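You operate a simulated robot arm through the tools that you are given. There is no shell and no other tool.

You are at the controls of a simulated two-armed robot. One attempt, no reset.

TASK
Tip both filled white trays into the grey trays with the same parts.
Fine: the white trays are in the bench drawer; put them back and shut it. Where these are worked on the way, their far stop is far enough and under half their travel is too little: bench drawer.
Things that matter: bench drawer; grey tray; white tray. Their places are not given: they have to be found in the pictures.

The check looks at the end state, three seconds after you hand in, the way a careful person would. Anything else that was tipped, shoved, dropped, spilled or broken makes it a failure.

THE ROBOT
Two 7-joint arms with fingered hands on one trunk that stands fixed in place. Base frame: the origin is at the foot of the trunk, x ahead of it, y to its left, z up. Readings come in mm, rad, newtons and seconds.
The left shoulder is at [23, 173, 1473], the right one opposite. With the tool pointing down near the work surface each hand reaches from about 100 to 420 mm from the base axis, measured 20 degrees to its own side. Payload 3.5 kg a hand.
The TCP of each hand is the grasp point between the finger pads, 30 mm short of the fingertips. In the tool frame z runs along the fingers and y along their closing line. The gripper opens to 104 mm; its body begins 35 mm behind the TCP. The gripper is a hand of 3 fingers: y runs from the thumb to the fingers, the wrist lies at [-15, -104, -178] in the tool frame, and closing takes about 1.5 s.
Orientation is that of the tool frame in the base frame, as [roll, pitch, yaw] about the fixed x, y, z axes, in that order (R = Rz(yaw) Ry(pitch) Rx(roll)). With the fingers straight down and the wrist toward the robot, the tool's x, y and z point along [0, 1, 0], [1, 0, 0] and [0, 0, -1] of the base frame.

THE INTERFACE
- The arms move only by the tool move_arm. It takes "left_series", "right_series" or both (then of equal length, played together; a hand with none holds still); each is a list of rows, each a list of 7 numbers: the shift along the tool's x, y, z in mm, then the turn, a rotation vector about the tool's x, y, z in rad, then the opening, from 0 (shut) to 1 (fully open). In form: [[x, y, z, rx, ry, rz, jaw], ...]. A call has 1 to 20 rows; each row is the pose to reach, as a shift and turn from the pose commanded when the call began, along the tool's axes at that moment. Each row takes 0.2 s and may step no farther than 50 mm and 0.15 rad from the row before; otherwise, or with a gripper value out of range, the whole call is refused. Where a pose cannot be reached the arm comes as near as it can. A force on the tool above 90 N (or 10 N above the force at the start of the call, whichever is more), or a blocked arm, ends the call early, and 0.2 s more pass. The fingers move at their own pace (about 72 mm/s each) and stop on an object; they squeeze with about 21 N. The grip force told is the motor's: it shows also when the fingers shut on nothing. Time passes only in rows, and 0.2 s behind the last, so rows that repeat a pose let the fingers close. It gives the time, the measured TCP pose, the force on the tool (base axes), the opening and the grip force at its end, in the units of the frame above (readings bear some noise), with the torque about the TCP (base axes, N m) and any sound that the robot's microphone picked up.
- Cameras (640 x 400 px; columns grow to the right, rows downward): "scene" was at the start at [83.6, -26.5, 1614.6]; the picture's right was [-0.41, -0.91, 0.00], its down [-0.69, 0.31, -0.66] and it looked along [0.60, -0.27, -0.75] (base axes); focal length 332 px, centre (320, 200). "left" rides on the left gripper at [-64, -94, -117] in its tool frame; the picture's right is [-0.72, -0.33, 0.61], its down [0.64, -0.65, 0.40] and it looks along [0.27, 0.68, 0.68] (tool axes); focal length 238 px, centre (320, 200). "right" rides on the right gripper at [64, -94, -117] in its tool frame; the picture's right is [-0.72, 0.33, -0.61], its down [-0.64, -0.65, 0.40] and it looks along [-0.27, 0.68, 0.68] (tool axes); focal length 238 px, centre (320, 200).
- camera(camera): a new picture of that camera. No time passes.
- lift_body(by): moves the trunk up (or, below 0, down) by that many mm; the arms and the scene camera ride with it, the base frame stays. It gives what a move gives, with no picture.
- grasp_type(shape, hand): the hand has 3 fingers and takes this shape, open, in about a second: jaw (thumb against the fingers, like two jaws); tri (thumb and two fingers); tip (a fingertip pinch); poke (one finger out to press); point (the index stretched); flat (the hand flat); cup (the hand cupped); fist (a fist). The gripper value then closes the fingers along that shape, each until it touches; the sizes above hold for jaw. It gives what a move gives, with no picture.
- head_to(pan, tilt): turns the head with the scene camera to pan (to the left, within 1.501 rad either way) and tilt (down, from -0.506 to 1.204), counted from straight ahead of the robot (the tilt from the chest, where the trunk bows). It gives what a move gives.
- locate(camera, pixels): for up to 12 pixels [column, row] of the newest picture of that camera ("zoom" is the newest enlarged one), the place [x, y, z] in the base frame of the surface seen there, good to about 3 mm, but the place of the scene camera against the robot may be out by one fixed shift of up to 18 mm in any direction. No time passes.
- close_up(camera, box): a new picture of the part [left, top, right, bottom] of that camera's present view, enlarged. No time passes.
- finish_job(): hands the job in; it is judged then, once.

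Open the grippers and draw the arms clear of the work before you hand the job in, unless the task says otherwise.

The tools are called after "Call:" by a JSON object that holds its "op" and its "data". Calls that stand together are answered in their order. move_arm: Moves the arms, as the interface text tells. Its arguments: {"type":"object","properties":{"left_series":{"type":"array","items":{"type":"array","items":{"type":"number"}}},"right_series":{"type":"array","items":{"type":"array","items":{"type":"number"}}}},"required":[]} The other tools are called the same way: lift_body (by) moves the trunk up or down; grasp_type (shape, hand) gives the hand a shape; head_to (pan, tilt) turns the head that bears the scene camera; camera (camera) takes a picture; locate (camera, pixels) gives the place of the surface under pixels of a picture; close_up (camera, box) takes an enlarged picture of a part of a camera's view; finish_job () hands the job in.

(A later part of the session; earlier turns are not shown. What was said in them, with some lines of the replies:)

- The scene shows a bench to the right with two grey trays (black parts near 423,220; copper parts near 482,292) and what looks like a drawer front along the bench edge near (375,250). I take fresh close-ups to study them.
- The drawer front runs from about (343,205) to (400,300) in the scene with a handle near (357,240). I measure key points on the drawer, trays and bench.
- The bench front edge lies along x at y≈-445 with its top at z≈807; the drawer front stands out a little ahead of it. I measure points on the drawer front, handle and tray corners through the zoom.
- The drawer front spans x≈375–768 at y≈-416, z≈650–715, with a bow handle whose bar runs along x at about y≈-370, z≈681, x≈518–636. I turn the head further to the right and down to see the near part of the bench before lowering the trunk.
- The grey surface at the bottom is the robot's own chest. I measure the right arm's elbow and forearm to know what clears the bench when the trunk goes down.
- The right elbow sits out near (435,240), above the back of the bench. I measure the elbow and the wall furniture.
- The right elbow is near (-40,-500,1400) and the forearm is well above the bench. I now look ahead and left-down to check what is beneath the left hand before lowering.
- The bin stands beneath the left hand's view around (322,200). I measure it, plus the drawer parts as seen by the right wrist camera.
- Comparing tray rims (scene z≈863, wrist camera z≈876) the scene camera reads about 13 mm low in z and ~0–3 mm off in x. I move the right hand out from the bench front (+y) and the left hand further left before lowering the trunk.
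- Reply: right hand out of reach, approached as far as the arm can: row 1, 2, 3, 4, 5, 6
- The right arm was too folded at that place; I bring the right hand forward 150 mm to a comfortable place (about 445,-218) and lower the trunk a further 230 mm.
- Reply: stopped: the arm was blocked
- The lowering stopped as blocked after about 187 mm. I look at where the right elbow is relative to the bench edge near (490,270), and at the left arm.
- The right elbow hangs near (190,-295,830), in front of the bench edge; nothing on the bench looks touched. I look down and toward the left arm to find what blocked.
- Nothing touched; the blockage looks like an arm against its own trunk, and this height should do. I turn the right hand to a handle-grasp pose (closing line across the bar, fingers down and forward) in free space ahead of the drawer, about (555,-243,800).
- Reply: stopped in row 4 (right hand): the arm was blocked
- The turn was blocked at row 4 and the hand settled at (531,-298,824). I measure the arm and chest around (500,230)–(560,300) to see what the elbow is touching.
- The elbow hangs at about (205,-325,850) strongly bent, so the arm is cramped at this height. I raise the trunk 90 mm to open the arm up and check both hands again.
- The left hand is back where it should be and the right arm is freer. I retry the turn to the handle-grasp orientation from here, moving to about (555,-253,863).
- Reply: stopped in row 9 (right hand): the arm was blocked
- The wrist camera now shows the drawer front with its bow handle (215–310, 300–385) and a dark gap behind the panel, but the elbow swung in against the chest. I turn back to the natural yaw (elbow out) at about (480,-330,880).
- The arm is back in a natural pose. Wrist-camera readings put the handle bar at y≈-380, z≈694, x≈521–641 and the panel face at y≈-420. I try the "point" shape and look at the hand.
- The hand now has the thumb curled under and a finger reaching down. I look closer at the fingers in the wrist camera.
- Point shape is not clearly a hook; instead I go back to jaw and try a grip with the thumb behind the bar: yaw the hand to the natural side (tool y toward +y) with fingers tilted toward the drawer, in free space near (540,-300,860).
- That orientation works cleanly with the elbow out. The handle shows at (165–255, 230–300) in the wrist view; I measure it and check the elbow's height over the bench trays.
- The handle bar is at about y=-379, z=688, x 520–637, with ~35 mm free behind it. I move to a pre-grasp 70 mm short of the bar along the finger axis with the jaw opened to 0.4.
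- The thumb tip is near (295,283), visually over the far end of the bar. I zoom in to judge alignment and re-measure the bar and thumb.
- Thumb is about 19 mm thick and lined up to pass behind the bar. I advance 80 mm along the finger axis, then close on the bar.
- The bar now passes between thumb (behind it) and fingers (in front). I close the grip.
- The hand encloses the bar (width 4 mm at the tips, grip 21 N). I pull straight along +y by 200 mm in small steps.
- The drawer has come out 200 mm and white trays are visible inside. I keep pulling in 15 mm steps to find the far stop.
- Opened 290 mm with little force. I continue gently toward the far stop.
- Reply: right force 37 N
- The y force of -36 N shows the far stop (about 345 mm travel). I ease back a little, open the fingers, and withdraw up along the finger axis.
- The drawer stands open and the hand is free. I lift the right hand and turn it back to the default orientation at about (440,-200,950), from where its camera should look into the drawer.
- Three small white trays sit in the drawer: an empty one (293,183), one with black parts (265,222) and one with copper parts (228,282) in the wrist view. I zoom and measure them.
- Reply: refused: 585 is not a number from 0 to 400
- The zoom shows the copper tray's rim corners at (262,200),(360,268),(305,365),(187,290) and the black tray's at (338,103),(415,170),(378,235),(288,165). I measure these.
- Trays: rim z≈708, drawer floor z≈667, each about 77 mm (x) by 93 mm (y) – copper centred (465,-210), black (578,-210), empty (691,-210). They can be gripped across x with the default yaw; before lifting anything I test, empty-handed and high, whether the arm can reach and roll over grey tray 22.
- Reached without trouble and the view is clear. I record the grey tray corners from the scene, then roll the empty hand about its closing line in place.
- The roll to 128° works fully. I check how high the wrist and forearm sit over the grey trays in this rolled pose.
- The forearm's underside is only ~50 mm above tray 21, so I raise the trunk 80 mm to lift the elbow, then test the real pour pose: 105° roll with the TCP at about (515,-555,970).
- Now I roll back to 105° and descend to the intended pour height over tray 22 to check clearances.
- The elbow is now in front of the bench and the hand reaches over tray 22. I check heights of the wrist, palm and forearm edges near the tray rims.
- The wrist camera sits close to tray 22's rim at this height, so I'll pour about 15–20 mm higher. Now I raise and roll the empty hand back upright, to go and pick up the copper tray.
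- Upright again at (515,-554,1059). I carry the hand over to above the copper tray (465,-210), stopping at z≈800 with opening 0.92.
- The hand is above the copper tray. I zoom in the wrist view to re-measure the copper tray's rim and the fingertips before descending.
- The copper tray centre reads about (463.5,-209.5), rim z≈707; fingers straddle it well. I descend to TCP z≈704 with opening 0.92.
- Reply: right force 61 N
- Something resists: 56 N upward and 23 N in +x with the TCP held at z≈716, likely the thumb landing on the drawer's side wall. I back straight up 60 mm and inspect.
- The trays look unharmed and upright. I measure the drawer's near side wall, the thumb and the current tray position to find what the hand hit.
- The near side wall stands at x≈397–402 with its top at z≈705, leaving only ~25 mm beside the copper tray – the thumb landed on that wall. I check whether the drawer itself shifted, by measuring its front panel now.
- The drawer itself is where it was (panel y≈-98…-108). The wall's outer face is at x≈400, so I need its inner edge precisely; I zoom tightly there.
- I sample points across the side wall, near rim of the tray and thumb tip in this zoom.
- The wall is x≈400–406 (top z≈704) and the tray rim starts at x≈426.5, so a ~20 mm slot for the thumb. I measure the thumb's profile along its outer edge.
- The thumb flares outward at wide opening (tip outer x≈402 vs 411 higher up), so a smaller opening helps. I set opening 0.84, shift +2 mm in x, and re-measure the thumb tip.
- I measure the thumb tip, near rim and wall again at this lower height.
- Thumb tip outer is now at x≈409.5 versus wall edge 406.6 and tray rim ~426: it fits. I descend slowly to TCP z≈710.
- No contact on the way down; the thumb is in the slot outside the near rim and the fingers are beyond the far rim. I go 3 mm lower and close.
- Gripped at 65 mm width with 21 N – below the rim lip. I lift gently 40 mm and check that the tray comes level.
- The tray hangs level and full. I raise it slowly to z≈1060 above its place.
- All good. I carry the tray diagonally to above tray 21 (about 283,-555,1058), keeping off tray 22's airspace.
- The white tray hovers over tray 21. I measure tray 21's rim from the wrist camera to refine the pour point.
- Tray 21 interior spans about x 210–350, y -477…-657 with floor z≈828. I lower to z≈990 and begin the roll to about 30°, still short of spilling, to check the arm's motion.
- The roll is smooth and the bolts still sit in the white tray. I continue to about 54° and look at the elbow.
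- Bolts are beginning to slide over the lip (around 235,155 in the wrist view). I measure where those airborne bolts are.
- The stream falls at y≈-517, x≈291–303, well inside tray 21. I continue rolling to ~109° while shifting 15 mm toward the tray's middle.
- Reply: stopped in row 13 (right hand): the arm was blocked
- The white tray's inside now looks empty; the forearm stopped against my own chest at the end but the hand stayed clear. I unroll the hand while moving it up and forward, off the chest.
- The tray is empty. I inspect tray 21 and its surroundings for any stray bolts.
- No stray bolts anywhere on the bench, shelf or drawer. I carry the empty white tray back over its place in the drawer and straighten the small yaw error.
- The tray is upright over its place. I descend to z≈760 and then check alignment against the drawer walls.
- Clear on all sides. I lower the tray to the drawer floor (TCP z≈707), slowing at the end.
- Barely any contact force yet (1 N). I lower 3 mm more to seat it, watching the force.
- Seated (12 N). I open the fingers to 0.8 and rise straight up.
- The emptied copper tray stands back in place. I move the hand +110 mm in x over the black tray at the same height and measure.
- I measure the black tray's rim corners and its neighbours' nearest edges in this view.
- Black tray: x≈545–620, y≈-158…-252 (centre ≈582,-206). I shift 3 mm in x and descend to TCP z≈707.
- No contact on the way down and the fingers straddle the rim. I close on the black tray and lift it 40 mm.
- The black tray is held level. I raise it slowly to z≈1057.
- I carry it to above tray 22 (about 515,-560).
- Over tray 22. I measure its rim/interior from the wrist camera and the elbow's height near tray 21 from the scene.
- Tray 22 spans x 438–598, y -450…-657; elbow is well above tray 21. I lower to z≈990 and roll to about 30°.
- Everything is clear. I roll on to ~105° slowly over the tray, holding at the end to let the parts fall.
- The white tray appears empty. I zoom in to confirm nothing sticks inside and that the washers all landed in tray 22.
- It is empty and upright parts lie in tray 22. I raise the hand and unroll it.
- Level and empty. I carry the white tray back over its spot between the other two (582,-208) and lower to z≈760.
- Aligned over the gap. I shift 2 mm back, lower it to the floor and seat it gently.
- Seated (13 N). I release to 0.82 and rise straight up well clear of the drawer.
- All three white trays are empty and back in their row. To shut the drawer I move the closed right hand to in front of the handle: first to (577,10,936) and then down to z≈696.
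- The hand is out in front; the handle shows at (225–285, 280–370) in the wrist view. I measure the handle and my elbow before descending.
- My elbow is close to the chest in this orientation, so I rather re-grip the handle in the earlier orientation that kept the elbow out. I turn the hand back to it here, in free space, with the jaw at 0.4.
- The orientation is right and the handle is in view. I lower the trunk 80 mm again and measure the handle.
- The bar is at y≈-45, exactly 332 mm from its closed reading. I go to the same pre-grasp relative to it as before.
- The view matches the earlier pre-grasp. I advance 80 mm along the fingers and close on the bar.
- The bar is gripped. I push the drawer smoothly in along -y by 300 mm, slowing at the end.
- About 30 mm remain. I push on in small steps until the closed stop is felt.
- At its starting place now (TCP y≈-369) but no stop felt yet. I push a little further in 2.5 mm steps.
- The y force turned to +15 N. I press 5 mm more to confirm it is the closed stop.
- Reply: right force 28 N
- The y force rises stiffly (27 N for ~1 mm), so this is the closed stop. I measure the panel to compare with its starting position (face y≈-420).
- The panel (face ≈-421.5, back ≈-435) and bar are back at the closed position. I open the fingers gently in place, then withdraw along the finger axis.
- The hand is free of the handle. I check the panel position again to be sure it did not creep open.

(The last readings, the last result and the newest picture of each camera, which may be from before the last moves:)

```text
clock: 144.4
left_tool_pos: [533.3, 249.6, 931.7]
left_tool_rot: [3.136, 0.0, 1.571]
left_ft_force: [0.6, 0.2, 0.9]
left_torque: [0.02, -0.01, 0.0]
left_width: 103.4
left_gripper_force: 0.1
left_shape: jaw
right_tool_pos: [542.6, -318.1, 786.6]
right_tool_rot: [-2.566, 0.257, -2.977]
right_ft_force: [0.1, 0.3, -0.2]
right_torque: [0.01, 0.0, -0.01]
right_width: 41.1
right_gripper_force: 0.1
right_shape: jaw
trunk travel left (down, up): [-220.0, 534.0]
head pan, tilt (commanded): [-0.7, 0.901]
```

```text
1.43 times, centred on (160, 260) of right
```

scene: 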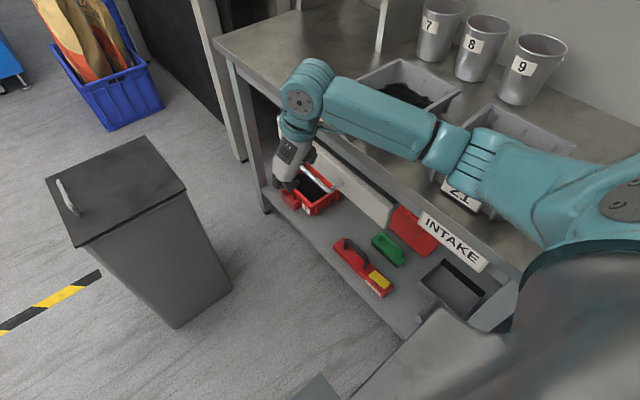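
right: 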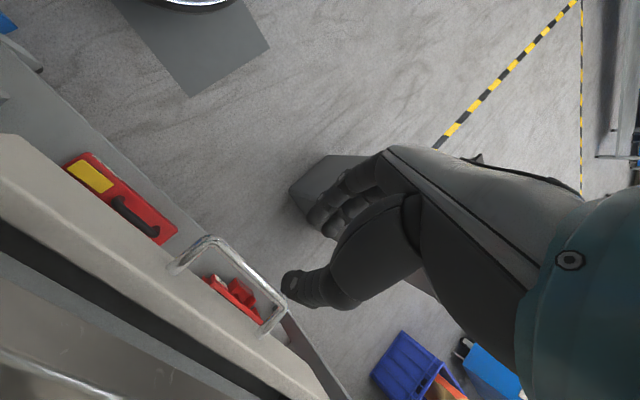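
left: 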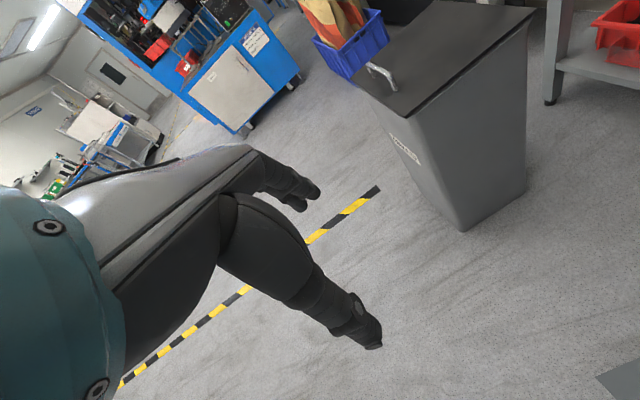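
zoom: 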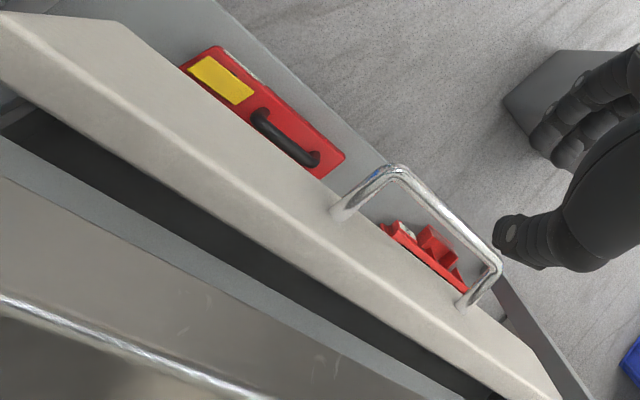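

The panel face reads y≈-420, the same as before I opened it, so the drawer is shut. I draw the right hand up and away, turning it back to the neutral orientation with the gripper open.

Call:
{"op": "move_arm", "data": {"right_series": [[0, 0, -40, 0, 0, 0, 0.5], [0, 0, -80, 0, 0, 0, 0.7], [0, 0, -120, 0, 0, 0, 0.9], [1.2, -2.7, -126, -0.0165, 0.0557, 0.1332, 1], [2.5, -5.5, -133, -0.0331, 0.1115, 0.2664, 1], [3.7, -8.2, -139, -0.0496, 0.1672, 0.3996, 1], [4.9, -10.9, -145, -0.0661, 0.2229, 0.5328, 1], [6.1, -13.7, -152, -0.0827, 0.2787, 0.666, 1], [7.4, -16.4, -158, -0.0992, 0.3344, 0.7992, 1], [8.6, -19.1, -165, -0.1157, 0.3901, 0.9324, 1], [9.8, -21.9, -171, -0.1323, 0.4459, 1.0656, 1], [11, -24.6, -177, -0.1488, 0.5016, 1.1988, 1], [12.3, -27.3, -184, -0.1653, 0.5573, 1.332, 1], [13.5, -30.1, -190, -0.1819, 0.6131, 1.4652, 1], [14.7, -32.8, -196.4, -0.1984, 0.6688, 1.5984, 1], [14.7, -32.8, -196.4, -0.1984, 0.6688, 1.5984, 1]]}}

Call:
{"op": "lift_body", "data": {"by": 250}}

Call:
{"op": "camera", "data": {"camera": "scene"}}

Call:
{"op": "camera", "data": {"camera": "right"}}

```text
clock: 147.8
left_tool_pos: [533.1, 248.8, 931.7]
left_tool_rot: [3.137, 0.0, 1.571]
left_ft_force: [-0.2, 0.1, -1.0]
left_torque: [0.01, 0.01, 0.04]
left_width: 103.7
left_gripper_force: 0.1
left_shape: jaw
right_tool_pos: [466.0, -250.8, 960.1]
right_tool_rot: [3.14, 0.001, 1.57]
right_ft_force: [0.6, -0.3, -1.2]
right_torque: [-0.04, 0.02, 0.0]
right_width: 103.6
right_gripper_force: 0.1
right_shape: jaw
trunk travel left (down, up): [-220.0, 534.0]
head pan, tilt (commanded): [-0.7, 0.901]
```

```text
clock: 150.4
left_tool_pos: [533.7, 248.7, 1181.4]
left_tool_rot: [3.137, 0.0, 1.571]
left_ft_force: [0.0, 0.3, 1.0]
left_torque: [0.01, 0.02, -0.03]
left_width: 103.7
left_gripper_force: 0.0
left_shape: jaw
right_tool_pos: [465.7, -250.5, 1209.0]
right_tool_rot: [3.14, 0.002, 1.573]
right_ft_force: [-0.8, -0.6, 0.7]
right_torque: [-0.02, 0.02, 0.02]
right_width: 103.6
right_gripper_force: 0.1
right_shape: jaw
trunk travel left (down, up): [-470.0, 284.0]
head pan, tilt (commanded): [-0.7, 0.901]
```

```text
taken
```

scene: 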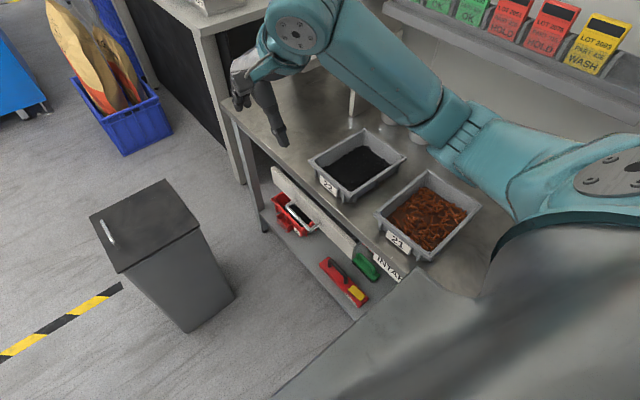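

```text
taken
```

right: 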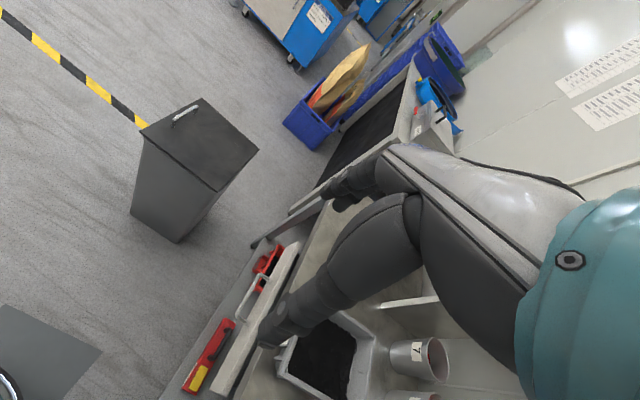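

The arms are clear and grippers open. I take final close-ups of the trays, bench and drawer front to check for stray parts and that the drawer is shut.

Call:
{"op": "close_up", "data": {"camera": "scene", "box": [290, 110, 490, 280]}}

Call:
{"op": "close_up", "data": {"camera": "scene", "box": [240, 150, 440, 320]}}

Call:
{"op": "close_up", "data": {"camera": "right", "box": [200, 230, 480, 400]}}

```text
2.35 times, centred on (390, 195) of scene
```

zoom: 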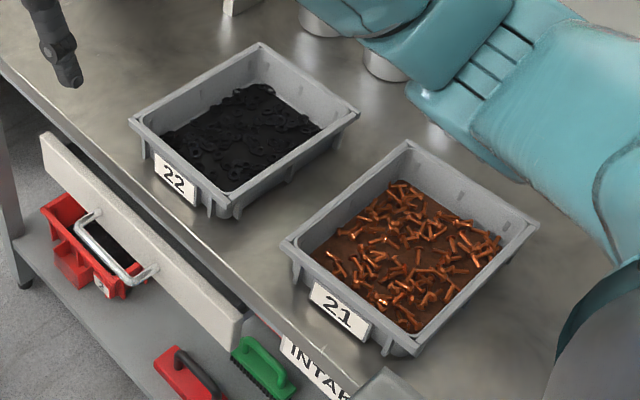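

```text
2.35 times, centred on (340, 235) of scene
```

zoom: 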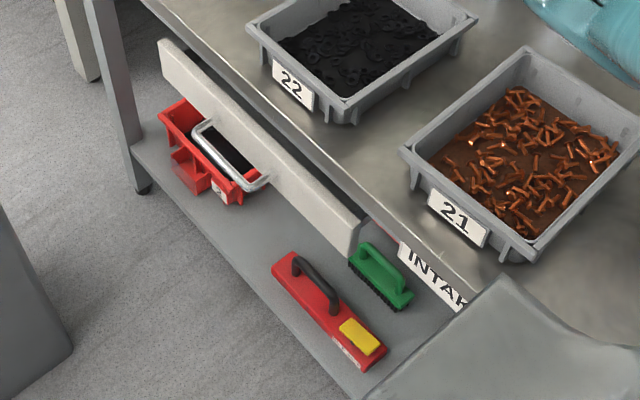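

```text
2.29 times, centred on (340, 315) of right
```

zoom: 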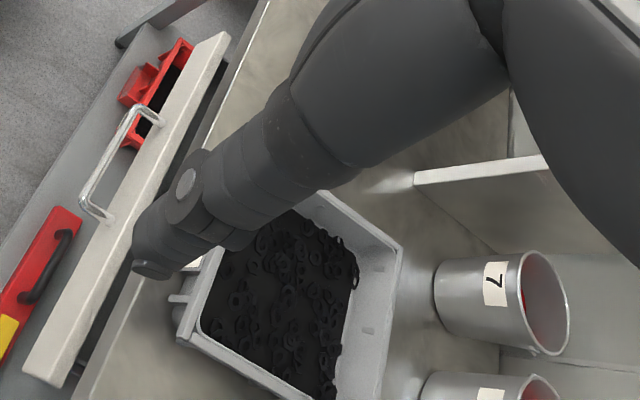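

Tray 22 holds the black parts and tray 21 the copper ones. There are no strays on the bench, shelf or floor. The white trays are in the shut drawer and both hands are open and clear, so I hand in the job.

Call:
{"op": "finish_job", "data": {}}

```text
The job is handed in.
```

I tipped both filled white trays into the matching grey trays, put them back in the bench drawer and shut it. The job is handed in; I haven't seen the check result.

- **Parts:** the copper bolts went into grey tray 21 and the black washers into tray 22. Close-ups afterwards showed no stray parts on the bench, the shelf or the floor I could see.
- **White trays:** both are empty and back in the row with the third tray, which was already empty. The copper one sits about 4 mm to one side of where it started.
- **Drawer:** I pulled it to its far stop, about 330 mm. Afterwards I pushed it until it hit the closed stop. The front panel now measures the same as before I opened it, to within a few millimetres.
- **One bump:** on my first try for the copper tray, the thumb pressed on the drawer's side wall with about 56 N. I backed off; nothing spilled or tipped, and the drawer did not move.
- **Arms:** both grippers are open and the hands are raised clear of the bench.
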